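You operate a simulated robot arm through the tools that you are given. There is no shell and no other tool. Be economical: measure what you need, move in short steps, check, and stop when the job is done.

The job below is to be done with a simulated robot arm. You get a single attempt, and the scene is never put back.

JOB
Put the blue cartridge that says "edge" from the red bin on the left end of the control desk and the blue cartridge marked "noise" on the top of the water chiller. Lift the green bin lid open. Do these in any order.

Only the result counts: the job must be done as asked and must still hold three seconds after the hand-in. Knocking over, shifting, dropping, spilling or breaking anything else fails it. A push-on lid holds only when it is set on centred and level and pressed home; a screw cap is set on level and turned clockwise until tight.

ROBOT AND FRAMES
A 6-joint arm with a fingered hand on a trunk, on a base that drives. Base frame: it is fixed to the floor where the robot stands at the start and does not move with it; the origin is under the middle of the robot, x ahead of it, y to its left, z up. Units: cm, degrees, N and s.
With the tool pointing down near the work surface it reaches from about 34 to 76 cm from the robot's upright axis, wherever it stands. Its first joint turns from -166.0 to 166.0 degrees. Places, roughly: green bin lid [60, 360, 60]; left end of the control desk [-150, 110, 80]; top of the water chiller (16x29 cm) [-188, 374, 102]. Payload 4 kg.
Tool frame: the origin (TCP) lies between the finger pads and is the grasp point; the fingertips stand 2.6 cm ahead of it; z points along the fingers, y is the line along which they close. Largest opening 14.8 cm; the body of the gripper starts 7.3 cm behind the TCP. The gripper is a hand of 3 fingers: y runs from the thumb to the fingers, the wrist lies at [0, 0, -23.9] in the tool frame, and closing takes about 1.5 s.
Orientation is told as [roll, pitch, yaw] about the base's x, y, z axes, in that order, counted from this pose: with the fingers straight down and closing along the base's y, the tool's x points along the base's -x, its y along +y and its z along -z.

CONTROLS
- The arm moves only by the tool step_arm. Its argument "commands" is a list of rows, each an object of numbers (a shift or turn left out is 0, a gripper value left out holds the last): "fingers": the opening, from 0 (shut) to 1 (fully open); "tx", "ty", "tz": the shift along the tool's x, y, z in units of 20 mm (1.0 is 20 mm); "rx", "ry", "rz": the turn, a rotation vector about the tool's x, y, z in units of 4 degrees (1.0 is 4 degrees). In form: [{"fingers": .., "tx": .., "ty": .., "tz": .., "rx": .., "ry": .., "rz": ..}, ...]. A call has 1 to 12 rows; each row shifts and turns the commanded pose from where the row before left it, along the tool's axes as they then stand. A call with a number of a shift or a turn outside -1 to 1 is refused whole. Rows are played at 5 a second. More than 5 cm and 8.6 degrees between two rows, or a gripper value outside its range, and nothing of the call is played. Where a pose cannot be reached the arm comes as near as it can. A force on the tool above 40 N (or 10 N above the force at the start of the call, whichever is more), or a blocked arm, ends the call early, and 0.2 s more pass. Each finger travels about 15.3 cm/s and halts on what it meets, pressing with about 26 N; the grip force reading is that of the motor and also rises with nothing between the fingers. The clock runs only during rows and for 0.2 s after the last one: add rows that do not move to give the fingers time. The reply holds the time, the measured pose of the TCP, the force on the tool along the base axes, the opening and the grip force, in the units named above and with some noise, with the torque about the TCP (base axes, N m) and any sound that the robot's microphone picked up.
- Cameras (640 x 400 px; columns grow to the right, rows downward): "scene" is now at [1.08, 16.56, 126.14]; the picture's right is [-0.05, -1.00, 0.00], its down [-0.80, 0.04, -0.60] and it looks along [0.60, -0.03, -0.80] (base axes); focal length 263 px, centre (320, 200). "wrist" rides on the gripper at [6.8, -3.9, -9] in the tool frame; the picture's right is [0.50, 0.87, 0.00], its down [-0.66, 0.38, -0.65] and it looks along [-0.57, 0.33, 0.76] (tool axes); focal length 222 px, centre (320, 200).
- get_image(camera): a new picture of that camera. It takes no simulated time.
- lift_body(by): slides the trunk up (or, below 0, down) by that many cm; the arm and the scene camera ride with it, the base frame stays. It gives what a move gives, with no picture.
- base_move(legs): drives the robot by 1 to 6 legs, each [ahead, left, turn to the left] in cm, cm and degrees, along the robot's own axes; the way and the turn of a leg run together, so that a leg with both is an arc; at most 150 cm and 180 degrees a leg. The arm and the cameras ride along, it lands a little off, and it stops where it bumps. It gives what a move gives.
- set_grasp(shape): the hand has 3 fingers and takes this shape, open, in about a second: jaw (thumb against the fingers, like two jaws); tri (thumb and two fingers); tip (a fingertip pinch); poke (one finger out to press); point (the index stretched); flat (the hand flat); cup (the hand cupped); fist (a fist). The gripper value then closes the fingers along that shape, each until it touches; the sizes above hold for jaw. It gives what a move gives, with no picture.
- turn_head(pan, tilt): turns the head with the scene camera to pan (to the left, within 155 degrees either way) and tilt (down, from -29 to 69), counted from straight ahead of the robot. It gives what a move gives.
- locate(camera, pixels): for up to 12 pixels [column, row] of the newest picture of that camera ("zoom" is the newest enlarged one), the place [x, y, z] in the base frame of the surface seen there, good to about 0.2 cm, but the place of the scene camera against the robot may be out by one fixed shift of up to 1.2 cm in any direction. It takes no simulated time.
- inspect(camera, box): a new picture of the part [left, top, right, bottom] of that camera's present view, enlarged. It takes no simulated time.
- job_done(): hands the job in; it is judged then, once.

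Work in short steps. Measure before you move; look again where a grasp or a placing could have gone wrong, and mend it. You have 110 turns and 78 pictures in all, those below and enlarged ones among them. Open the gripper and draw the arm clear of the work before you hand the job in, unless the task says otherwise; then end with one line.

The tools are called as name(argument=value, ...) on one line, values as JSON. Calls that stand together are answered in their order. step_arm: Moves the arm, as the interface text tells. Its arguments: {"type":"object","properties":{"commands":{"type":"array","items":{"type":"object","properties":{"fingers":{"type":"number"},"tx":{"type":"number"},"ty":{"type":"number"},"tz":{"type":"number"},"rx":{"type":"number"},"ry":{"type":"number"},"rz":{"type":"number"}}}}},"required":["commands"]} The other tools are called the same way: lift_body (by) slides the trunk up or down; set_grasp (shape) gives the hand a shape; base_move (legs) drives the base; turn_head (pan, tilt) turns the head that bears the scene camera; get_image (camera) takes a picture; locate (camera, pixels) gives the place of the surface under pixels of a picture; inspect (camera, box) takes an enlarged picture of a part of a camera's view; job_done () hands the job in.

At the start:

```text
time_s: 0.0
ee_pos: [48.87, -4.49, 64.06]
tool_rot: [0.0, 0.0, 0.0]
contact_force: [0.0, 0.3, -1.0]
ft_torque: [0.01, 0.03, 0.0]
width: 14.8
finger_force: 0.1
shape: jaw
trunk travel left (down, up): [-22.5, 36.5]
robot x, y, heading: [0.1, -0.05, -0.2]
head pan, tilt: [-2.7, 52.8]
```

scene: 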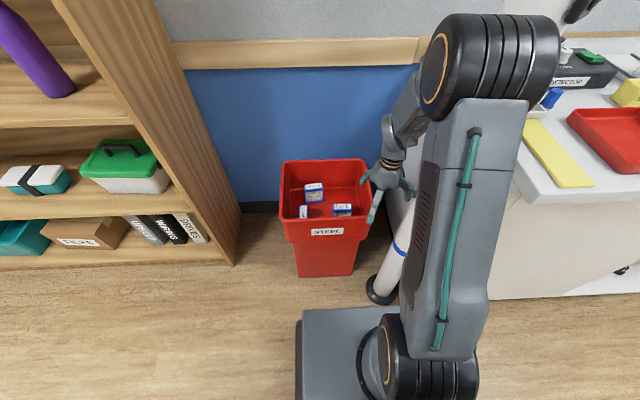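
wrist: 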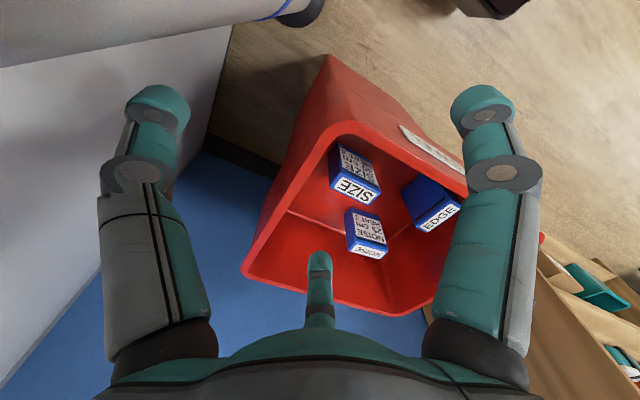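

The wrist view shows three cartridges in the red bin: SIZE (355,175), NOISE (367,235), EDGE (432,205). I zoom in on them.

inspect(camera="wrist", box=[240, 100, 480, 320])

inspect(camera="scene", box=[270, 150, 380, 240])

```text
1.82 times, centred on (360, 210) of wrist
```

zoom: 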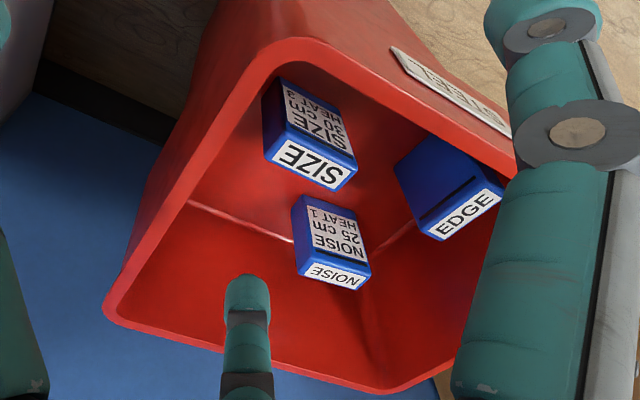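

```text
4.44 times, centred on (325, 195) of scene
```

zoom: 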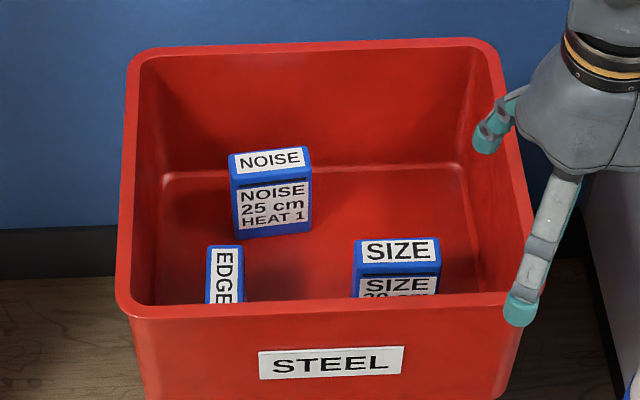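

Now I measure the cartridges' tops and the bin rim in the scene zoom.

locate(camera="zoom", pixels=[[232, 155], [308, 150], [312, 170], [235, 178], [208, 248], [241, 247], [240, 300], [209, 300], [130, 300], [130, 60], [490, 50], [520, 300]])

locate(camera="wrist", pixels=[[352, 251], [384, 251], [378, 258], [419, 222], [456, 207], [424, 228], [330, 130], [250, 270], [400, 310]])

```text
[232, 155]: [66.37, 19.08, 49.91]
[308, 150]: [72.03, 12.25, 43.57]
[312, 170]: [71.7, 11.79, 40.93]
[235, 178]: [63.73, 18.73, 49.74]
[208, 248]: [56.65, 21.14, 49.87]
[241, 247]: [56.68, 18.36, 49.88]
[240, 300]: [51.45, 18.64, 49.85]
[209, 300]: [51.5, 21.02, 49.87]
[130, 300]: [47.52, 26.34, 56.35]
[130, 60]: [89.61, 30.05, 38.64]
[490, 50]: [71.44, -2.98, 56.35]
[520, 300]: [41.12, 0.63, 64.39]
```

```text
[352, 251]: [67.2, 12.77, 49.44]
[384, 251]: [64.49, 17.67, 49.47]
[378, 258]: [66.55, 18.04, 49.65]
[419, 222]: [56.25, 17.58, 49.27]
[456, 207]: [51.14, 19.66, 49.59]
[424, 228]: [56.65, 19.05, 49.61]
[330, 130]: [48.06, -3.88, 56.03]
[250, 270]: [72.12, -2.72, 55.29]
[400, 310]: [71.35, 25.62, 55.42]
```

NOISE is near (65, 15.5), top z≈49.6, and EDGE is near (53.5, 19), both standing upright below the rim (z≈56). I move the open hand above NOISE at the same height.

step_arm(commands=[{"tx": -0.82, "ty": 1.0}, {"tx": -0.82, "ty": 1.0}, {"tx": -0.82, "ty": 1.0}, {"tx": -0.82, "ty": 1.0}, {"tx": -0.82, "ty": 1.0}, {"tx": -0.82, "ty": 1.0}, {"tx": -0.82, "ty": 1.0}, {"tx": -0.82, "ty": 1.0}, {"tx": -0.82, "ty": 1.0}, {"tx": -0.82, "ty": 1.0, "fingers": 0.75}, {"fingers": 0.75}, {"fingers": 0.75}])

inspect(camera="wrist", box=[160, 100, 480, 300])

```text
time_s: 2.6
ee_pos: [65.25, 15.48, 63.96]
tool_rot: [0.0, 0.0, 0.1]
contact_force: [0.0, -0.4, 0.3]
ft_torque: [-0.02, 0.0, -0.02]
width: 11.14
finger_force: 0.1
shape: jaw
trunk travel left (down, up): [-22.5, 36.5]
robot x, y, heading: [0.24, -0.03, 0.1]
head pan, tilt: [-2.7, 52.8]
```

```text
2.00 times, centred on (320, 200) of wrist
```

zoom: 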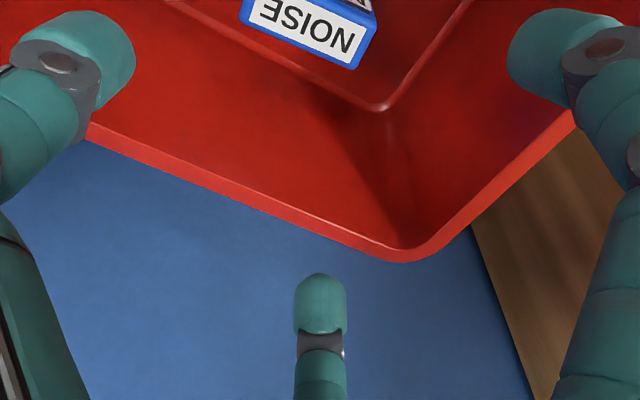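

The hand sits over NOISE. I check the hand and bin from the scene camera before descending, and measure the NOISE label's corners in this zoom.

locate(camera="zoom", pixels=[[241, 20], [352, 68], [374, 15], [400, 258], [135, 60], [510, 60], [320, 285], [565, 115], [245, 5]])

inspect(camera="scene", box=[230, 90, 430, 250])

```text
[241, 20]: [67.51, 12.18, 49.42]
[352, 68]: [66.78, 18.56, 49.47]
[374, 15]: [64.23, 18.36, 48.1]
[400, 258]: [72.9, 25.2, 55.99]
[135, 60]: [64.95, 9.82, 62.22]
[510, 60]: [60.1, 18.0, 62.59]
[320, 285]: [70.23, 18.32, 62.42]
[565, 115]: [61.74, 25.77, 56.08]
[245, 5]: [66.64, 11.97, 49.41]
```

```text
2.50 times, centred on (330, 170) of scene
```

zoom: 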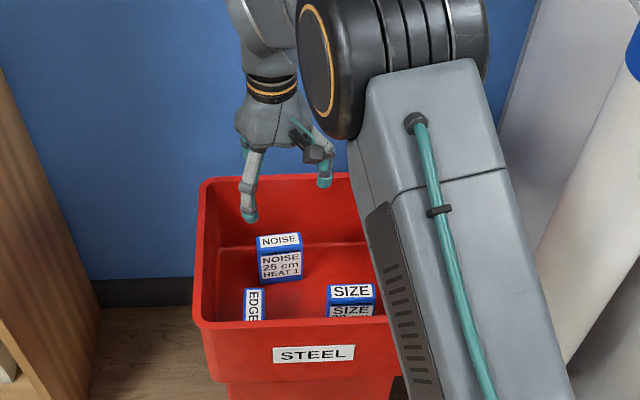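

The two fingers look spread apart in x. I close the hand in air to see how the fingers meet.

step_arm(commands=[{"fingers": 0.25}, {}, {}, {}, {}])

get_image(camera="wrist")

```text
time_s: 3.8
ee_pos: [65.24, 15.43, 63.97]
tool_rot: [0.0, 0.0, 0.0]
contact_force: [-0.6, -0.4, 0.5]
ft_torque: [0.05, 0.01, -0.05]
width: 3.73
finger_force: 0.0
shape: jaw
trunk travel left (down, up): [-22.5, 36.5]
robot x, y, heading: [0.2, -0.09, -0.0]
head pan, tilt: [-2.7, 52.8]
```

```text
71 pictures are left
```

wrist: 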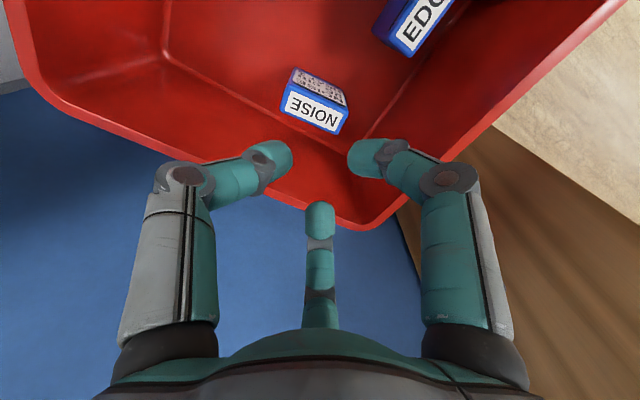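

locate(camera="wrist", pixels=[[275, 155], [285, 150], [352, 158], [365, 158], [320, 215], [320, 205]])

inspect(camera="scene", box=[290, 100, 350, 160])

```text
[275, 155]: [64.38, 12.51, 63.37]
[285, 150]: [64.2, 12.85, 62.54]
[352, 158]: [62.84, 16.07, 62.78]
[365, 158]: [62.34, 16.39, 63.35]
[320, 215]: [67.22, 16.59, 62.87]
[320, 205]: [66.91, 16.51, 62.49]
```

```text
6.67 times, centred on (320, 130) of scene
```

zoom: 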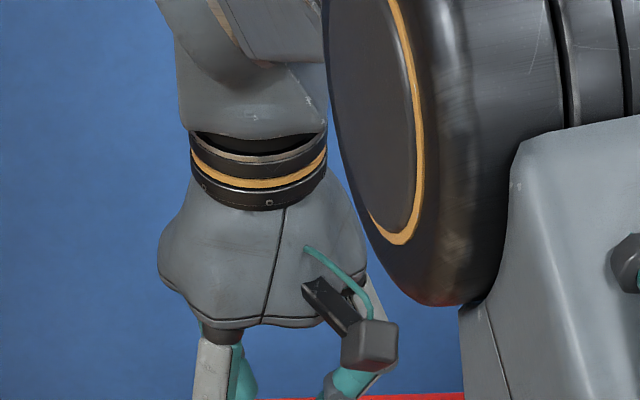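

The hand is a three-jaw type: thumb at -y, two fingers at ±60° on +y. I measure the knuckles' place to see how they clear the bin.

locate(camera="wrist", pixels=[[160, 175], [185, 172], [478, 178], [445, 175], [190, 165], [440, 165], [130, 330], [505, 320], [320, 240], [320, 295]])

set_grasp(shape="tip")

get_image(camera="wrist")

```text
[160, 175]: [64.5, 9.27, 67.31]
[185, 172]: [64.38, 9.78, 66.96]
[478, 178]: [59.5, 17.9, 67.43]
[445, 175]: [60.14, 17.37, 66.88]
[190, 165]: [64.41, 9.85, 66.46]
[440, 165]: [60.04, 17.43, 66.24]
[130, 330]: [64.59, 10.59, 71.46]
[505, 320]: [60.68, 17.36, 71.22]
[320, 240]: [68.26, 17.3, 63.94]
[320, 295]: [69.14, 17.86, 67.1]
```

```text
time_s: 4.7
ee_pos: [65.27, 15.44, 64.0]
tool_rot: [0.0, 0.1, 0.0]
contact_force: [0.8, -0.1, 0.6]
ft_torque: [-0.02, -0.01, 0.02]
width: 14.77
finger_force: 0.1
shape: tip
trunk travel left (down, up): [-22.5, 36.5]
robot x, y, heading: [0.07, 0.08, 0.1]
head pan, tilt: [-2.7, 52.8]
```

```text
69 pictures are left
```

wrist: 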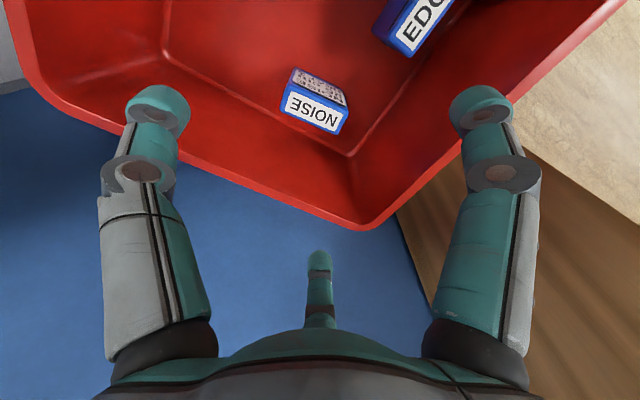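

Back to jaw shape, and turn the hand so the thumb takes the -x face and the two fingers the +x face of NOISE (yaw about -84, since its long edge runs slightly turned).

set_grasp(shape="jaw")

step_arm(commands=[{"rz": 1}, {"rz": 1}, {"rz": 1}, {"rz": 1}, {"rz": 1}, {"rz": 1}, {"rz": 1}, {"rz": 1}, {"rz": 1}, {"rz": 1}, {"rz": 1}, {"rz": 1}])

step_arm(commands=[{"rz": 1}, {"rz": 1}, {"rz": 1}, {"rz": 1}, {"rz": 1}, {"rz": 1}, {"rz": 1}, {"rz": 1}, {"rz": 0.9}, {"fingers": 0.5}, {}, {}])

get_image(camera="wrist")

```text
time_s: 5.6
ee_pos: [65.25, 15.38, 64.08]
tool_rot: [0.0, 0.0, 0.0]
contact_force: [0.0, -0.3, 0.4]
ft_torque: [0.02, 0.02, 0.02]
width: 14.8
finger_force: 0.0
shape: jaw
trunk travel left (down, up): [-22.5, 36.5]
robot x, y, heading: [0.1, 0.38, -0.1]
head pan, tilt: [-2.7, 52.8]
```

```text
time_s: 8.2
ee_pos: [65.37, 15.39, 64.07]
tool_rot: [0.0, -0.1, -48.2]
contact_force: [-0.6, 0.3, 0.1]
ft_torque: [-0.02, 0.02, 0.0]
width: 14.79
finger_force: 0.0
shape: jaw
trunk travel left (down, up): [-22.5, 36.5]
robot x, y, heading: [-0.01, -0.08, 0.1]
head pan, tilt: [-2.7, 52.8]
```

```text
time_s: 10.8
ee_pos: [65.21, 15.53, 64.07]
tool_rot: [0.1, -0.1, -83.7]
contact_force: [0.1, -0.1, -0.5]
ft_torque: [0.01, -0.01, 0.0]
width: 7.47
finger_force: 0.2
shape: jaw
trunk travel left (down, up): [-22.5, 36.5]
robot x, y, heading: [-0.24, 0.04, -0.1]
head pan, tilt: [-2.7, 52.8]
```

```text
68 pictures are left
```

wrist: 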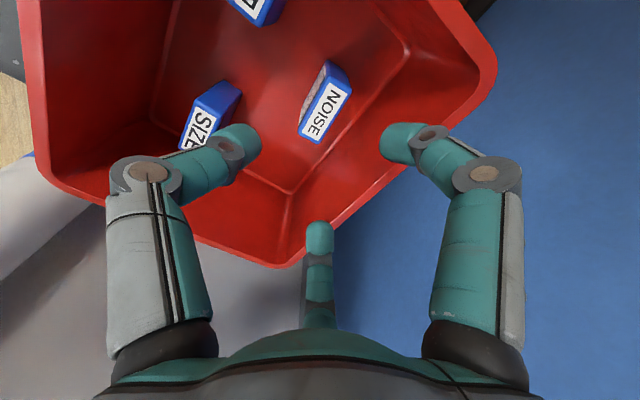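

NOISE is at about (325,105) between thumb and fingers. I zoom to pin its top corners.

inspect(camera="wrist", box=[240, 20, 400, 180])

```text
2.50 times, centred on (320, 100) of wrist
```

zoom: 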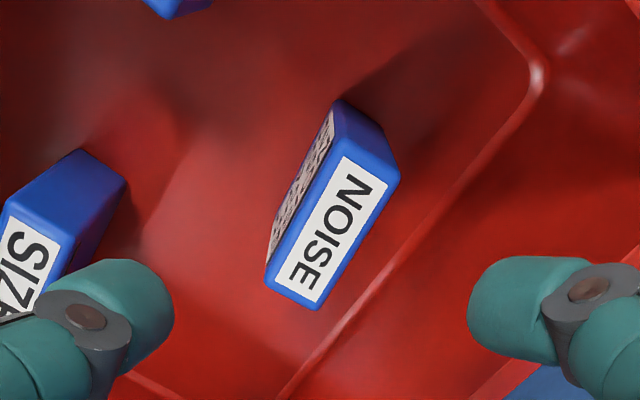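

locate(camera="zoom", pixels=[[345, 152], [394, 178], [314, 305], [271, 280], [338, 105], [332, 230], [60, 250], [520, 90], [470, 190]])

```text
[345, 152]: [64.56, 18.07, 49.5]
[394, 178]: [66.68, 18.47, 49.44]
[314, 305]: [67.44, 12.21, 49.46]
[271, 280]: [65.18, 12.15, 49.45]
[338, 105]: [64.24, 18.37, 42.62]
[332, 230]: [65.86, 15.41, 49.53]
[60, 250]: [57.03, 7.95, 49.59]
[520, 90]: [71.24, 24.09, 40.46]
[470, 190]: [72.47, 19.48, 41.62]
```

NOISE centre is (65.9, 15.25), top 49.5, 2.3 × 6.4 cm, about 8.5 tall. I centre over it and descend to z≈49.

step_arm(commands=[{"ty": 0.33, "tx": -0.18}, {"tz": 0.9}, {"tz": 0.9}, {"tz": 0.9}, {"tz": 0.9}, {"tz": 0.9}, {"tz": 0.9}, {"tz": 0.7}, {"tz": 0.7}, {"tz": 0.7}])

get_image(camera="wrist")

```text
time_s: 13.0
ee_pos: [66.1, 15.18, 49.07]
tool_rot: [0.0, 0.0, -83.5]
contact_force: [-0.7, -0.2, 0.8]
ft_torque: [-0.03, -0.01, 0.05]
width: 7.46
finger_force: 0.0
shape: jaw
trunk travel left (down, up): [-22.5, 36.5]
robot x, y, heading: [-0.11, -0.11, 0.4]
head pan, tilt: [-2.7, 52.8]
```

```text
66 pictures are left
```

wrist: 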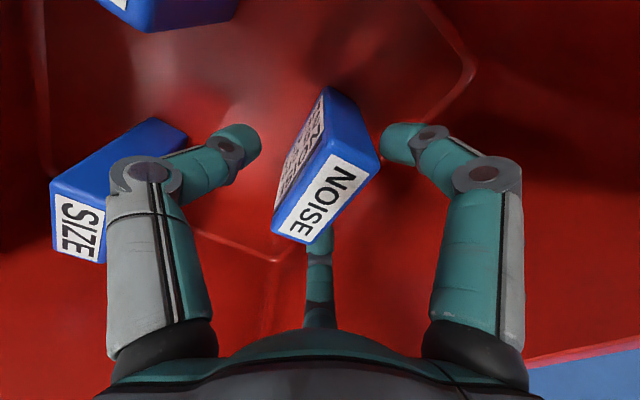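

NOISE stands between thumb and the two fingers. I close.

step_arm(commands=[{"fingers": 0.0}, {}, {}, {}, {}, {}, {}])

get_image(camera="wrist")

```text
time_s: 14.6
ee_pos: [66.12, 15.18, 49.1]
tool_rot: [0.0, 0.0, -83.5]
contact_force: [0.1, 0.1, 0.4]
ft_torque: [0.01, 0.0, -0.03]
width: 2.91
finger_force: 26.0
shape: jaw
trunk travel left (down, up): [-22.5, 36.5]
robot x, y, heading: [-0.12, -0.01, 0.0]
head pan, tilt: [-2.7, 52.8]
```

```text
65 pictures are left
```

wrist: 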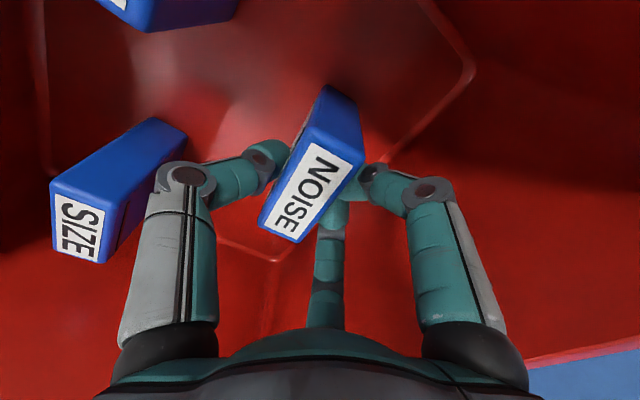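

The grip closed at 2.9 cm with 26 N and the thumb and fingers are on the wide faces. I lift straight up.

step_arm(commands=[{"tz": -0.5}, {"tz": -0.8}, {"tz": -0.9}, {"tz": -0.9}, {"tz": -0.9}, {"tz": -0.9}, {"tz": -0.9}, {"tz": -0.9}, {"tz": -0.9}])

get_image(camera="wrist")

```text
time_s: 16.6
ee_pos: [66.03, 15.12, 64.24]
tool_rot: [0.1, -0.1, -83.7]
contact_force: [-0.9, -0.7, -0.6]
ft_torque: [0.03, 0.0, -0.02]
width: 2.93
finger_force: 25.8
shape: jaw
trunk travel left (down, up): [-22.5, 36.5]
robot x, y, heading: [-0.19, -0.02, 0.3]
head pan, tilt: [-2.7, 52.8]
```

```text
64 pictures are left
```

wrist: 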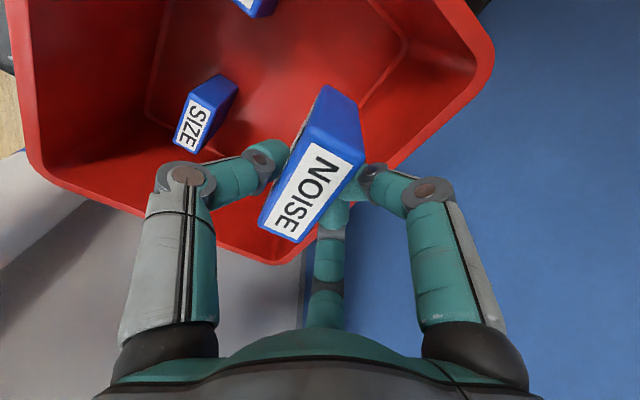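

NOISE came up firmly. I raise the trunk for clearance and survey the room with the head.

lift_body(by=15)

turn_head(pan=90, tilt=20)

get_image(camera="scene")

turn_head(pan=150, tilt=25)

get_image(camera="scene")

```text
time_s: 18.4
ee_pos: [66.02, 15.26, 79.21]
tool_rot: [0.1, 0.0, -83.6]
contact_force: [0.2, 0.4, -0.7]
ft_torque: [0.03, 0.02, -0.02]
width: 2.92
finger_force: 25.9
shape: jaw
trunk travel left (down, up): [-37.5, 21.5]
robot x, y, heading: [0.17, -0.13, 0.0]
head pan, tilt: [-2.7, 52.8]
```

```text
time_s: 20.0
ee_pos: [66.0, 15.2, 79.12]
tool_rot: [0.0, 0.0, -83.5]
contact_force: [0.3, -0.4, -0.9]
ft_torque: [-0.03, -0.01, 0.01]
width: 2.94
finger_force: 26.1
shape: jaw
trunk travel left (down, up): [-37.5, 21.5]
robot x, y, heading: [-0.09, -0.1, -0.1]
head pan, tilt: [90.0, 20.0]
```

```text
63 pictures are left
```

scene: 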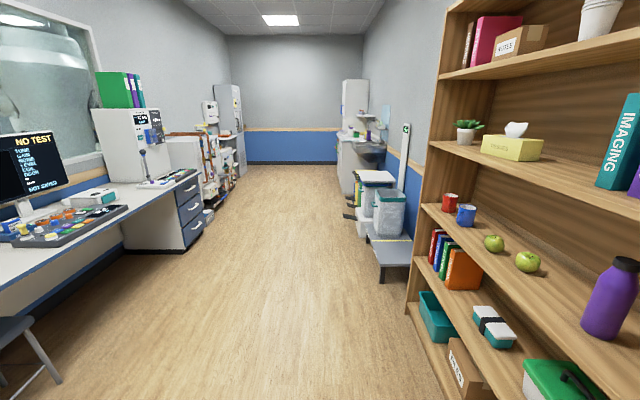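

```text
time_s: 21.3
ee_pos: [66.01, 15.24, 79.19]
tool_rot: [0.0, 0.0, -83.6]
contact_force: [0.3, 0.7, -1.2]
ft_torque: [0.01, -0.02, 0.03]
width: 2.93
finger_force: 25.6
shape: jaw
trunk travel left (down, up): [-37.5, 21.5]
robot x, y, heading: [-0.16, 0.19, -0.1]
head pan, tilt: [150.0, 25.0]
```

```text
62 pictures are left
```

scene: 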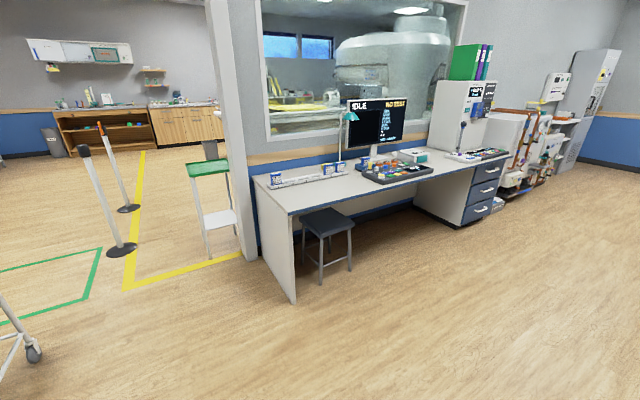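

The desk's left end is near (270,180) here; the chiller is at the far right behind the console. I measure key points on the desk and zoom toward the chiller.

locate(camera="scene", pixels=[[256, 177], [292, 213], [345, 172], [300, 190], [470, 178], [293, 300], [330, 250], [215, 255], [120, 245], [465, 222], [500, 200]])

inspect(camera="scene", box=[240, 130, 360, 220])

inspect(camera="scene", box=[470, 40, 640, 220])

```text
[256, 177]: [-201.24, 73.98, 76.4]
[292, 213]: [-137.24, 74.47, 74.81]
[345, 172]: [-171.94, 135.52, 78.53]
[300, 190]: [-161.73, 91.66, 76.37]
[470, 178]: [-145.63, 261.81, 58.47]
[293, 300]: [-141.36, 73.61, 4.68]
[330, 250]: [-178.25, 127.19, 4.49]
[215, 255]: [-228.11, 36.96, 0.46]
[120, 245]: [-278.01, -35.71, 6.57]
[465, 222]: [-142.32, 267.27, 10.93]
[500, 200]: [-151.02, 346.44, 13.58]
```

```text
4.44 times, centred on (300, 175) of scene
```

zoom: 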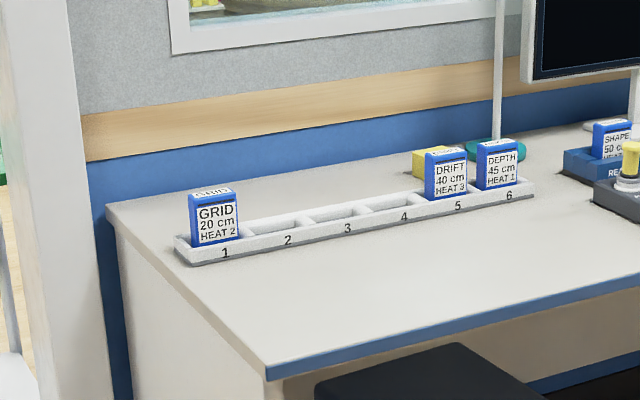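

```text
2.22 times, centred on (555, 130) of scene
```

zoom: 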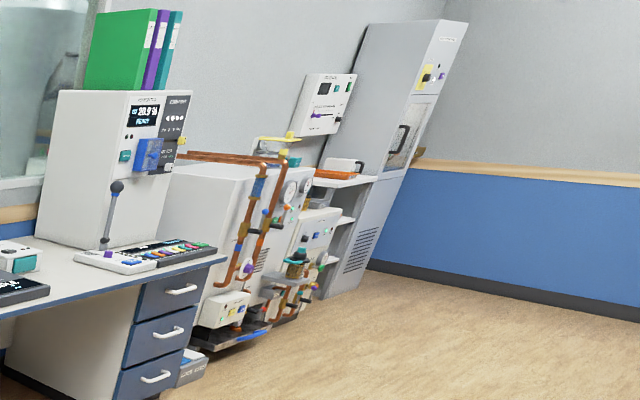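

I check how close the wheeled stand at (30,350) behind the robot is before backing up.

turn_head(pan=-150, tilt=40)

get_image(camera="scene")

locate(camera="scene", pixels=[[320, 150], [400, 150], [480, 150], [560, 200], [480, 260], [320, 300], [400, 220]])

```text
time_s: 25.4
ee_pos: [65.96, 15.29, 79.3]
tool_rot: [0.0, 0.0, -83.6]
contact_force: [0.1, -0.3, -1.8]
ft_torque: [0.02, -0.02, 0.0]
width: 2.93
finger_force: 26.1
shape: jaw
trunk travel left (down, up): [-37.5, 21.5]
robot x, y, heading: [0.05, -0.13, 0.1]
head pan, tilt: [-150.0, 40.0]
```

```text
59 pictures are left
```

scene: 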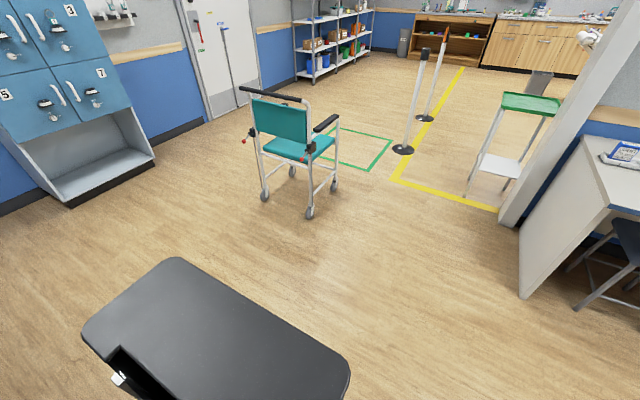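

```text
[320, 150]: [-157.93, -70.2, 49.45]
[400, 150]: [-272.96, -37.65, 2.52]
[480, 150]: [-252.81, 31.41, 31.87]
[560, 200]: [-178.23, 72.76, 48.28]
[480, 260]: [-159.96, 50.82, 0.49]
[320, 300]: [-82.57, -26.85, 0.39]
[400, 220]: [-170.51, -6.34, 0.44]
```

Clear behind (chair is near (-160,-65)). I retract the arm toward the robot.

step_arm(commands=[{"ty": -1}, {"ty": -1}, {"ty": -1}, {"ty": -1}, {"ty": -1}, {"ty": -1}, {"ty": -1}, {"ty": -1}, {"ty": -1}, {"ty": -1}])

base_move(legs=[[-60, 0, 0], [0, 0, 90], [150, 0, 0], [130, 0, 0]])

turn_head(pan=60, tilt=25)

get_image(camera="scene")

```text
time_s: 27.6
ee_pos: [46.0, 12.96, 79.3]
tool_rot: [0.0, 0.0, -83.8]
contact_force: [-0.7, 0.5, -0.9]
ft_torque: [0.02, -0.04, -0.03]
width: 2.9
finger_force: 26.5
shape: jaw
trunk travel left (down, up): [-37.5, 21.5]
robot x, y, heading: [-0.07, -0.08, -0.2]
head pan, tilt: [-150.0, 40.0]
```

```text
time_s: 48.1
ee_pos: [-81.04, 326.59, 79.19]
tool_rot: [0.0, 0.0, 8.3]
contact_force: [0.1, -0.1, -1.4]
ft_torque: [0.03, -0.04, 0.01]
width: 2.88
finger_force: 26.3
shape: jaw
trunk travel left (down, up): [-37.5, 21.5]
robot x, y, heading: [-66.79, 280.65, 91.8]
head pan, tilt: [-150.0, 40.0]
```

```text
time_s: 51.1
ee_pos: [-81.14, 326.54, 79.19]
tool_rot: [0.1, 0.0, 8.3]
contact_force: [-0.1, 0.3, -1.2]
ft_torque: [-0.01, -0.01, 0.01]
width: 2.86
finger_force: 26.1
shape: jaw
trunk travel left (down, up): [-37.5, 21.5]
robot x, y, heading: [-66.77, 281.04, 91.6]
head pan, tilt: [60.0, 25.0]
```

```text
58 pictures are left
```

scene: 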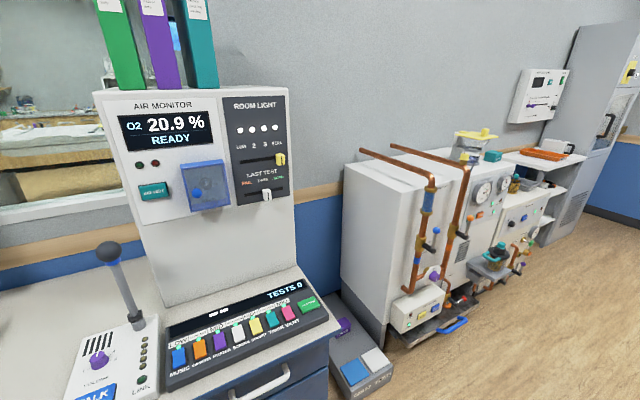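

Chiller candidate is the grey-white box with copper pipes around (400,200). I zoom in and measure its top.

inspect(camera="scene", box=[330, 120, 530, 270])

locate(camera="scene", pixels=[[347, 165], [390, 160], [425, 175], [375, 180], [410, 158], [370, 155], [445, 153], [420, 300], [380, 345], [460, 140], [400, 185], [480, 165]])

```text
2.67 times, centred on (430, 195) of scene
```

zoom: 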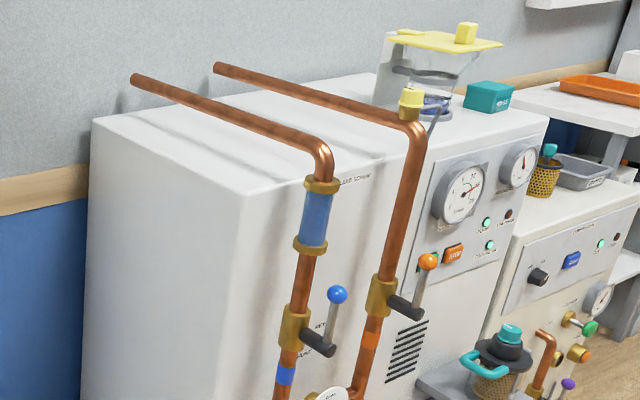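

```text
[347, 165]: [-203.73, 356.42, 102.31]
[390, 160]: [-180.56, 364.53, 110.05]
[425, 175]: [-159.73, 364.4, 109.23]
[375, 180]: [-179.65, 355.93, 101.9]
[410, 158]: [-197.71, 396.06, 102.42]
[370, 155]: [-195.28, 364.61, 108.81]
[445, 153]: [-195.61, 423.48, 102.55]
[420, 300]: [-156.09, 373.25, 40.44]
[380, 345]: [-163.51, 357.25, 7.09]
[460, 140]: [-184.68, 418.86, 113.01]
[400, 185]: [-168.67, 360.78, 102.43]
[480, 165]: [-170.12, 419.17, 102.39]
```

locate(camera="zoom", pixels=[[220, 68], [300, 94], [400, 128], [135, 78], [200, 102], [320, 160], [250, 110], [330, 115], [410, 100], [180, 150], [380, 75]])

inspect(camera="scene", box=[410, 150, 520, 220])

```text
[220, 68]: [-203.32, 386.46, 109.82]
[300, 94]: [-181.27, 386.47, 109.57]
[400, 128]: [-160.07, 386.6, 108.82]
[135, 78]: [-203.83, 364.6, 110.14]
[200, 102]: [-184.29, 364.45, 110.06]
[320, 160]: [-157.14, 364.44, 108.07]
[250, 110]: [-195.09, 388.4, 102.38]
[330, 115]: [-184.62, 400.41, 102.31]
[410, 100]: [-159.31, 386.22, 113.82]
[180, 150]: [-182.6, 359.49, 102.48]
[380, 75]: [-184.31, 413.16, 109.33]
```

```text
5.71 times, centred on (465, 185) of scene
```

zoom: 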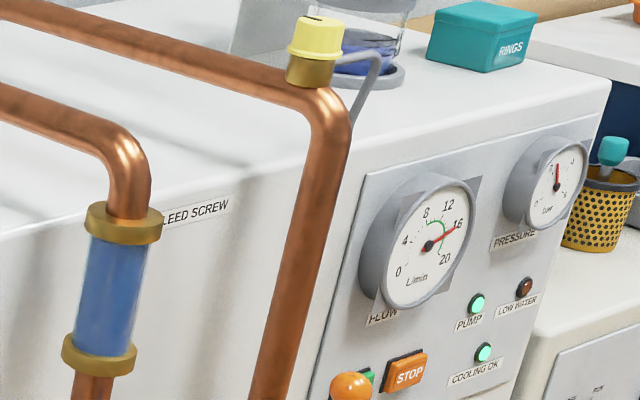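

It is the chiller (flow/pressure/cooling labels). The pipes over the top run at y≈365 and 387 (z≈109), leaving a gap centred near (-187, 375.7). I measure how far things stick out at the front.

locate(camera="scene", pixels=[[455, 325], [465, 319], [435, 322], [405, 325], [495, 262], [515, 262], [440, 295], [430, 330]])

turn_head(pan=-20, tilt=30)

get_image(camera="scene")

```text
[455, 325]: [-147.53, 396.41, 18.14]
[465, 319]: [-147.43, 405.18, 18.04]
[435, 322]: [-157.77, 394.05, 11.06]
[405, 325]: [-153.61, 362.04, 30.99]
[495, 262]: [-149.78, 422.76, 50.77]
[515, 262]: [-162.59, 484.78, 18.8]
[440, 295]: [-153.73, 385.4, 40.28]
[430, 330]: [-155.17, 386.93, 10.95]
```

```text
time_s: 52.6
ee_pos: [-81.02, 326.42, 79.33]
tool_rot: [0.0, 0.0, 8.3]
contact_force: [1.0, -0.4, -0.2]
ft_torque: [-0.01, 0.01, 0.02]
width: 2.88
finger_force: 25.2
shape: jaw
trunk travel left (down, up): [-37.5, 21.5]
robot x, y, heading: [-66.41, 281.04, 92.0]
head pan, tilt: [-20.0, 30.0]
```

```text
55 pictures are left
```

scene: 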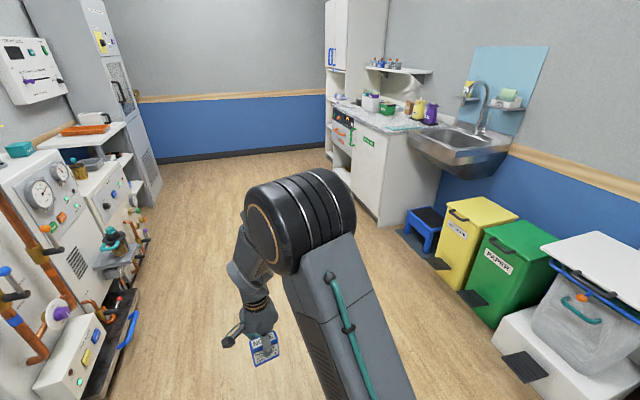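

The green bin is a pedal bin with hinged lid at about (520,250). First the chiller: I drive to stand in front of it facing it, still at a distance, and raise the trunk fully.

base_move(legs=[[95, 0, 0], [0, 0, 88]])

lift_body(by=21.5)

step_arm(commands=[{"tz": -1}, {"tz": -1}, {"tz": -1}, {"tz": -1}, {"tz": -1}, {"tz": -1}, {"tz": -1}, {"tz": -1}, {"tz": -1}, {"tz": -1}])

turn_head(pan=10, tilt=35)

get_image(camera="scene")

```text
time_s: 61.3
ee_pos: [-115.52, 362.04, 79.35]
tool_rot: [0.0, 0.0, 96.2]
contact_force: [1.2, 0.8, -1.3]
ft_torque: [-0.01, -0.04, 0.0]
width: 2.86
finger_force: 25.9
shape: jaw
trunk travel left (down, up): [-37.5, 21.5]
robot x, y, heading: [-69.68, 374.95, 179.9]
head pan, tilt: [-20.0, 30.0]
```

```text
time_s: 63.6
ee_pos: [-115.65, 361.96, 100.85]
tool_rot: [0.0, 0.1, 96.3]
contact_force: [0.0, -0.6, -0.7]
ft_torque: [0.0, 0.02, 0.0]
width: 2.85
finger_force: 25.7
shape: jaw
trunk travel left (down, up): [-59.0, 0.0]
robot x, y, heading: [-69.76, 375.12, 180.1]
head pan, tilt: [-20.0, 30.0]
```

```text
time_s: 65.8
ee_pos: [-115.53, 362.15, 120.87]
tool_rot: [0.0, -0.1, 96.3]
contact_force: [0.6, -0.8, -0.4]
ft_torque: [0.0, 0.0, 0.04]
width: 2.83
finger_force: 26.4
shape: jaw
trunk travel left (down, up): [-59.0, 0.0]
robot x, y, heading: [-69.56, 375.1, 179.7]
head pan, tilt: [-20.0, 30.0]
```

```text
time_s: 66.8
ee_pos: [-115.53, 362.09, 120.86]
tool_rot: [0.1, 0.0, 96.2]
contact_force: [0.1, 0.2, -0.5]
ft_torque: [0.0, 0.01, 0.02]
width: 2.86
finger_force: 25.8
shape: jaw
trunk travel left (down, up): [-59.0, 0.0]
robot x, y, heading: [-69.27, 375.33, 180.2]
head pan, tilt: [10.0, 35.0]
```

```text
54 pictures are left
```

scene: 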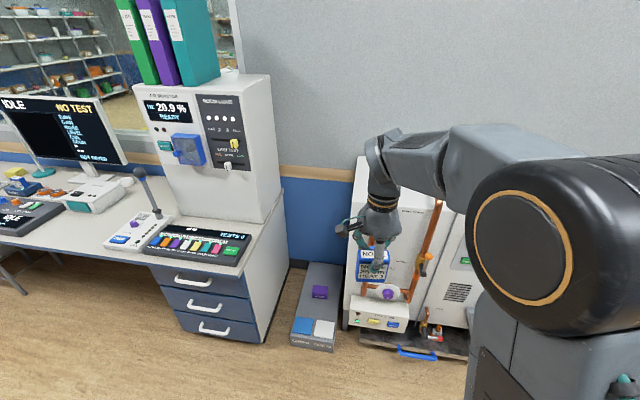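

I measure the held cartridge (around (375,265)) to learn where its bottom is.

inspect(camera="scene", box=[320, 190, 430, 300])

```text
3.64 times, centred on (375, 245) of scene
```

zoom: 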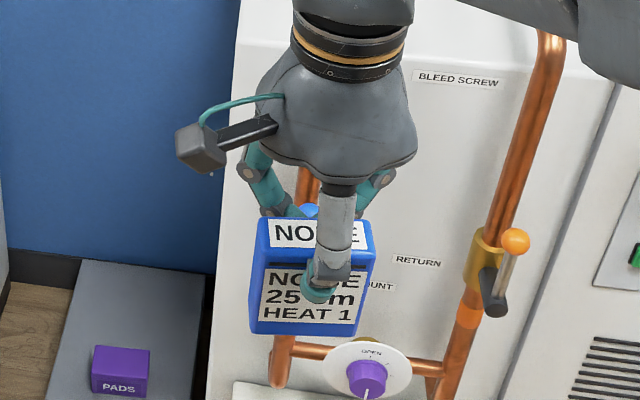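

locate(camera="zoom", pixels=[[265, 222], [370, 224], [262, 256], [373, 263], [253, 325], [363, 330], [300, 328], [400, 22], [540, 60], [262, 240]])

```text
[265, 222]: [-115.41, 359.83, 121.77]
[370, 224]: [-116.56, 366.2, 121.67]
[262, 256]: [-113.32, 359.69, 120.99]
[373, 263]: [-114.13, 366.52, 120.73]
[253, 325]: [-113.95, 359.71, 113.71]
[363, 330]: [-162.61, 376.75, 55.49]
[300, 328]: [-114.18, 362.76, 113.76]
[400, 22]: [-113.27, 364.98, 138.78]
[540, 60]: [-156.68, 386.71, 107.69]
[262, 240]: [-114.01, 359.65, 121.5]
```

Held cartridge: bottom ≈ 7.9 below the TCP. I shift the hand to y≈375.5 and up 4 cm, then drive ahead toward the chiller in small amounts.

step_arm(commands=[{"tx": -0.95, "ty": -0.1, "tz": -0.3}, {"tx": -0.95, "ty": -0.1, "tz": -0.3}, {"tx": -0.95, "ty": -0.1, "tz": -0.3}, {"tx": -0.95, "ty": -0.1, "tz": -0.3}, {"tx": -0.95, "ty": -0.1, "tz": -0.3}, {"tx": -0.95, "ty": -0.1, "tz": -0.3}, {"tx": -0.95, "ty": -0.1, "tz": -0.3}])

base_move(legs=[[42, 0, 0]])

turn_head(pan=15, tilt=45)

get_image(camera="scene")

```text
time_s: 68.4
ee_pos: [-115.7, 375.48, 124.94]
tool_rot: [-0.1, 0.0, 96.3]
contact_force: [0.3, 0.4, -1.2]
ft_torque: [-0.03, -0.02, 0.04]
width: 2.84
finger_force: 26.1
shape: jaw
trunk travel left (down, up): [-59.0, 0.0]
robot x, y, heading: [-69.4, 375.19, 180.0]
head pan, tilt: [10.0, 35.0]
```

```text
time_s: 70.9
ee_pos: [-157.03, 375.46, 124.9]
tool_rot: [0.0, 0.1, 96.4]
contact_force: [0.6, -0.6, -1.7]
ft_torque: [0.03, 0.01, 0.01]
width: 2.84
finger_force: 26.2
shape: jaw
trunk travel left (down, up): [-59.0, 0.0]
robot x, y, heading: [-110.81, 375.02, 179.7]
head pan, tilt: [10.0, 35.0]
```

```text
time_s: 71.6
ee_pos: [-157.01, 375.47, 124.97]
tool_rot: [0.0, -0.1, 96.4]
contact_force: [0.2, -0.2, -0.8]
ft_torque: [-0.02, -0.03, 0.02]
width: 2.84
finger_force: 25.4
shape: jaw
trunk travel left (down, up): [-59.0, 0.0]
robot x, y, heading: [-110.7, 374.83, 180.1]
head pan, tilt: [15.0, 45.0]
```

```text
52 pictures are left
```

scene: 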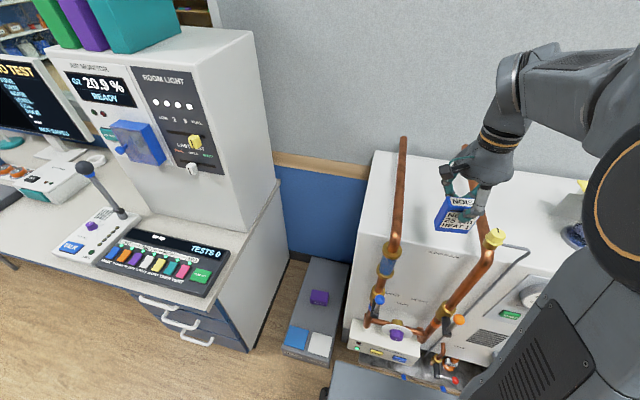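

The hand is above the pipes in the gap. I extend the arm over the chiller top.

step_arm(commands=[{"ty": 1, "tx": -0.11}, {"ty": 1, "tx": -0.11}, {"ty": 1, "tx": -0.11}, {"ty": 1, "tx": -0.11}, {"ty": 1, "tx": -0.11}, {"ty": 1, "tx": -0.11}, {"ty": 1, "tx": -0.11}, {"ty": 1, "tx": -0.11}, {"ty": 1, "tx": -0.11}, {"ty": 1, "tx": -0.11}, {"ty": 1, "tx": -0.11}, {"ty": 1, "tx": -0.11}])

step_arm(commands=[{"ty": 1, "tx": -0.11}, {"ty": 1, "tx": -0.11}, {"ty": 0.4, "tx": -0.05}, {}])

turn_head(pan=10, tilt=35)

get_image(camera="scene")

get_image(camera="wrist")

```text
time_s: 74.2
ee_pos: [-179.12, 375.36, 124.93]
tool_rot: [0.0, 0.0, 96.2]
contact_force: [-0.5, 0.4, -0.7]
ft_torque: [-0.02, -0.02, -0.01]
width: 2.85
finger_force: 26.1
shape: jaw
out of reach, approached as far as the arm can: row 12
trunk travel left (down, up): [-59.0, 0.0]
robot x, y, heading: [-110.78, 374.95, 180.1]
head pan, tilt: [15.0, 45.0]
```

```text
time_s: 75.2
ee_pos: [-179.23, 375.31, 124.94]
tool_rot: [0.0, 0.1, 96.3]
contact_force: [-0.3, 0.4, -0.8]
ft_torque: [-0.01, 0.02, -0.03]
width: 2.84
finger_force: 25.9
shape: jaw
out of reach, approached as far as the arm can: row 1, 2, 3
trunk travel left (down, up): [-59.0, 0.0]
robot x, y, heading: [-110.79, 374.94, 179.9]
head pan, tilt: [15.0, 45.0]
```

```text
time_s: 76.0
ee_pos: [-179.06, 375.4, 124.99]
tool_rot: [0.1, -0.1, 96.3]
contact_force: [-0.3, 1.1, -1.2]
ft_torque: [-0.01, -0.01, 0.01]
width: 2.86
finger_force: 25.9
shape: jaw
trunk travel left (down, up): [-59.0, 0.0]
robot x, y, heading: [-110.54, 375.2, 180.1]
head pan, tilt: [10.0, 35.0]
```

```text
51 pictures are left
```

scene: 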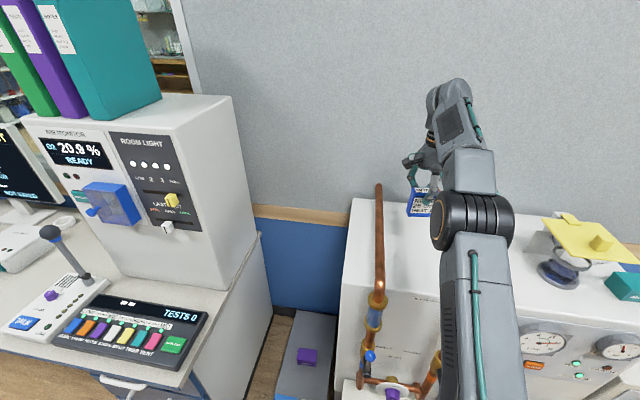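

```text
50 pictures are left
```

wrist: 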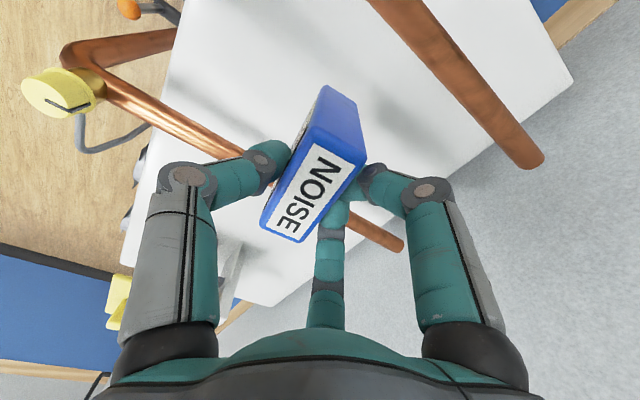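

The arm is at its reach at x=-179, inside the gap. I measure both pipes and the top with the wrist camera before lowering.

locate(camera="wrist", pixels=[[200, 140], [385, 240], [430, 50], [490, 110], [530, 150], [300, 60], [420, 200], [220, 205], [560, 80]])

```text
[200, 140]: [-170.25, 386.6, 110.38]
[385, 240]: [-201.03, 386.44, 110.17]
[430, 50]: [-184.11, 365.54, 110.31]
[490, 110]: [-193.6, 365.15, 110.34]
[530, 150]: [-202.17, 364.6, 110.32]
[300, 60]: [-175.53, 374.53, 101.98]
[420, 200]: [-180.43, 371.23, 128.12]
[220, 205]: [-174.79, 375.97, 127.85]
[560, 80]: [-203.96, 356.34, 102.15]
```

Pipes at y≈365 and 386.6, top z≈102.0; the hand at y 375.4 is centred. I lower 13 cm.

step_arm(commands=[{"tz": 0.8}, {"tz": 0.8}, {"tz": 0.8}, {"tz": 0.8}, {"tz": 0.8}, {"tz": 0.8}, {"tz": 0.8}, {"tz": 0.5}, {"tz": 0.4}])

get_image(camera="wrist")

```text
time_s: 78.0
ee_pos: [-179.13, 375.31, 112.07]
tool_rot: [0.0, -0.1, 96.5]
contact_force: [0.2, -0.9, -0.7]
ft_torque: [0.03, 0.01, 0.02]
width: 2.81
finger_force: 26.0
shape: jaw
trunk travel left (down, up): [-59.0, 0.0]
robot x, y, heading: [-110.81, 375.26, 179.8]
head pan, tilt: [10.0, 35.0]
```

```text
49 pictures are left
```

wrist: 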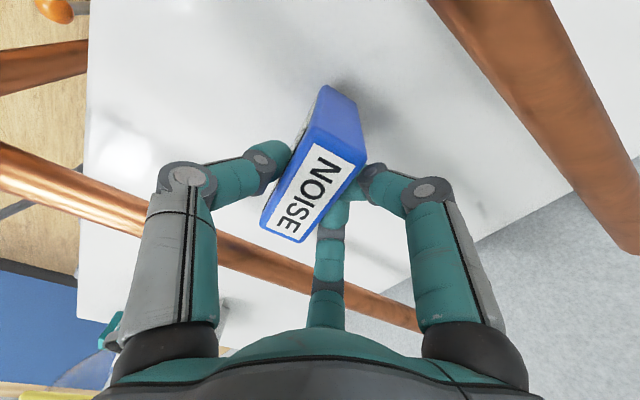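

Now at lower height I extend about 6 cm further back, then lower in small steps until contact.

step_arm(commands=[{"ty": 0.9, "tx": -0.1}, {"ty": 0.9, "tx": -0.1}, {"ty": 0.9, "tx": -0.1}, {"tz": 0.3}, {"tz": 0.3}, {"tz": 0.15}, {"tz": 0.1}, {}])

step_arm(commands=[{"tz": 0.1}, {"tz": 0.1}, {"tz": 0.1}, {"tz": 0.1}, {}])

```text
time_s: 79.8
ee_pos: [-184.66, 375.43, 110.46]
tool_rot: [0.2, 0.0, 96.3]
contact_force: [-0.9, -0.2, 10.9]
ft_torque: [0.04, -0.05, 0.02]
width: 2.85
finger_force: 25.9
shape: jaw
trunk travel left (down, up): [-59.0, 0.0]
robot x, y, heading: [-110.69, 375.18, 180.2]
head pan, tilt: [10.0, 35.0]
```

```text
time_s: 80.7
ee_pos: [-184.66, 375.41, 110.29]
tool_rot: [0.6, -0.1, 96.3]
contact_force: [0.8, -1.2, 20.0]
ft_torque: [0.0, -0.32, 0.01]
width: 2.96
finger_force: 26.4
shape: jaw
trunk travel left (down, up): [-59.0, 0.0]
robot x, y, heading: [-110.67, 374.75, 179.9]
head pan, tilt: [10.0, 35.0]
stopped in row 4: the force on the tool passed its limit at 42 N (the readings are from after the stop); the commanded pose is now the measured one
```

Contact: the cartridge stands on the top. I ease up a hair and open.

step_arm(commands=[{"tz": -0.05}, {"fingers": 0.15}, {"fingers": 0.3}, {"fingers": 0.5}, {}, {}, {}])

get_image(camera="wrist")

```text
time_s: 82.3
ee_pos: [-184.67, 375.31, 110.05]
tool_rot: [0.3, -0.1, 96.3]
contact_force: [0.7, -0.3, -0.4]
ft_torque: [-0.03, -0.03, 0.01]
width: 7.37
finger_force: 0.2
shape: jaw
trunk travel left (down, up): [-59.0, 0.0]
robot x, y, heading: [-110.47, 374.88, 180.2]
head pan, tilt: [10.0, 35.0]
```

```text
48 pictures are left
```

wrist: 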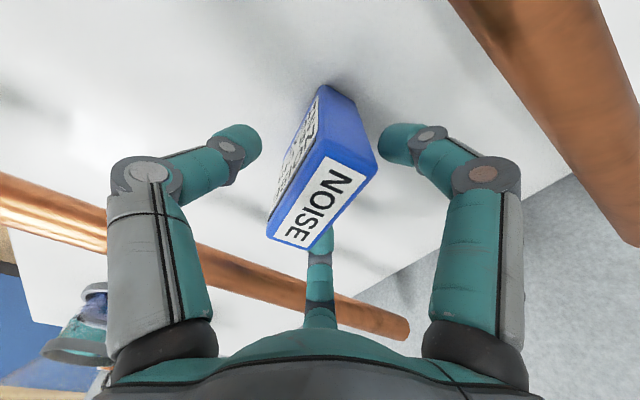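

NOISE stands upright, fingers clear on both sides. I raise the hand straight up and check.

step_arm(commands=[{"tz": -0.6}, {"tz": -0.8}, {"tz": -0.8}, {"tz": -0.8}, {"tz": -0.8}, {"tz": -0.8}, {"tz": -0.8}, {"ty": -0.8, "tz": -0.4}, {"ty": -0.8, "tz": -0.4}, {"ty": -0.9}, {"ty": -0.9}])

get_image(camera="wrist")

```text
time_s: 84.7
ee_pos: [-181.76, 373.64, 119.85]
tool_rot: [0.3, 0.0, 96.4]
contact_force: [-0.2, 0.8, -0.1]
ft_torque: [0.01, -0.01, -0.02]
width: 7.39
finger_force: 0.0
shape: jaw
out of reach, approached as far as the arm can: row 3, 4, 5, 6, 7, 8, 9, 10, 11
trunk travel left (down, up): [-59.0, 0.0]
robot x, y, heading: [-111.03, 375.43, 180.0]
head pan, tilt: [10.0, 35.0]
```

```text
47 pictures are left
```

wrist: 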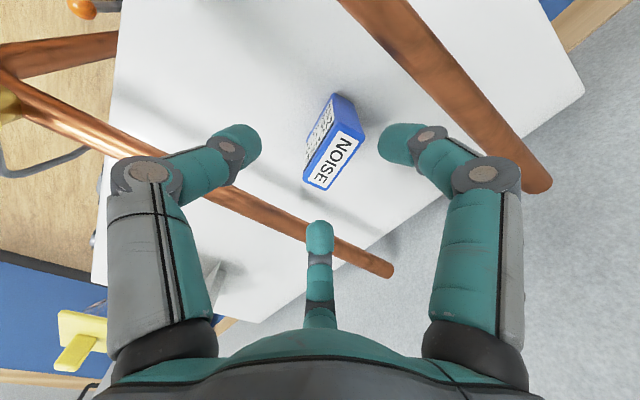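

NOISE stands well placed between the pipes. I retract the arm toward the robot and then back off.

step_arm(commands=[{"ty": -1, "tx": 0.1}, {"ty": -1, "tx": 0.1}, {"ty": -1, "tx": 0.1}, {"ty": -1, "tx": 0.1}, {"ty": -1, "tx": 0.1}, {"ty": -1, "tx": 0.1}, {"ty": -1, "tx": 0.1}, {"ty": -1, "tx": 0.1}, {"ty": -1, "tx": 0.1}, {"ty": -1, "tx": 0.1}])

base_move(legs=[[-60, 0, 0]])

turn_head(pan=0, tilt=20)

inspect(camera="scene", box=[200, 120, 480, 300])

```text
time_s: 86.9
ee_pos: [-181.62, 373.57, 119.88]
tool_rot: [0.2, -0.1, 96.5]
contact_force: [-0.3, 1.5, -0.3]
ft_torque: [-0.02, 0.0, 0.02]
width: 7.38
finger_force: 0.1
shape: jaw
out of reach, approached as far as the arm can: row 1, 2, 3, 4, 5, 6, 7, 8, 9, 10
trunk travel left (down, up): [-59.0, 0.0]
robot x, y, heading: [-110.78, 375.26, 180.0]
head pan, tilt: [10.0, 35.0]
```

```text
time_s: 90.3
ee_pos: [-121.39, 373.69, 119.87]
tool_rot: [0.2, 0.0, 96.3]
contact_force: [0.0, 0.2, -0.1]
ft_torque: [-0.02, -0.04, 0.01]
width: 7.35
finger_force: 0.0
shape: jaw
trunk travel left (down, up): [-59.0, 0.0]
robot x, y, heading: [-50.43, 375.25, 180.0]
head pan, tilt: [10.0, 35.0]
```

```text
time_s: 91.0
ee_pos: [-121.54, 373.5, 119.85]
tool_rot: [0.1, 0.0, 96.3]
contact_force: [-0.4, 0.1, 0.0]
ft_torque: [0.01, -0.03, -0.01]
width: 7.36
finger_force: 0.1
shape: jaw
trunk travel left (down, up): [-59.0, 0.0]
robot x, y, heading: [-50.31, 374.77, 180.0]
head pan, tilt: [0.0, 20.0]
```

```text
2.22 times, centred on (340, 210) of scene
```

zoom: 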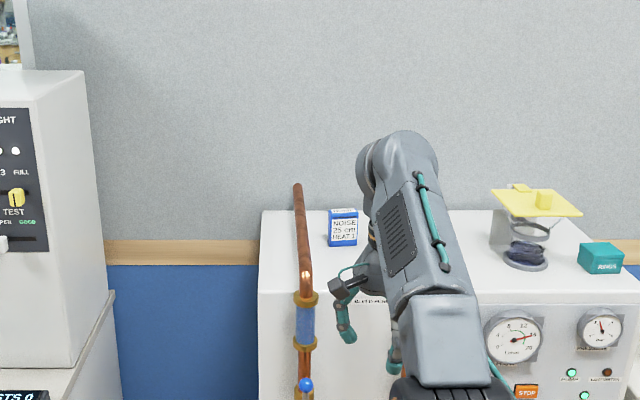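

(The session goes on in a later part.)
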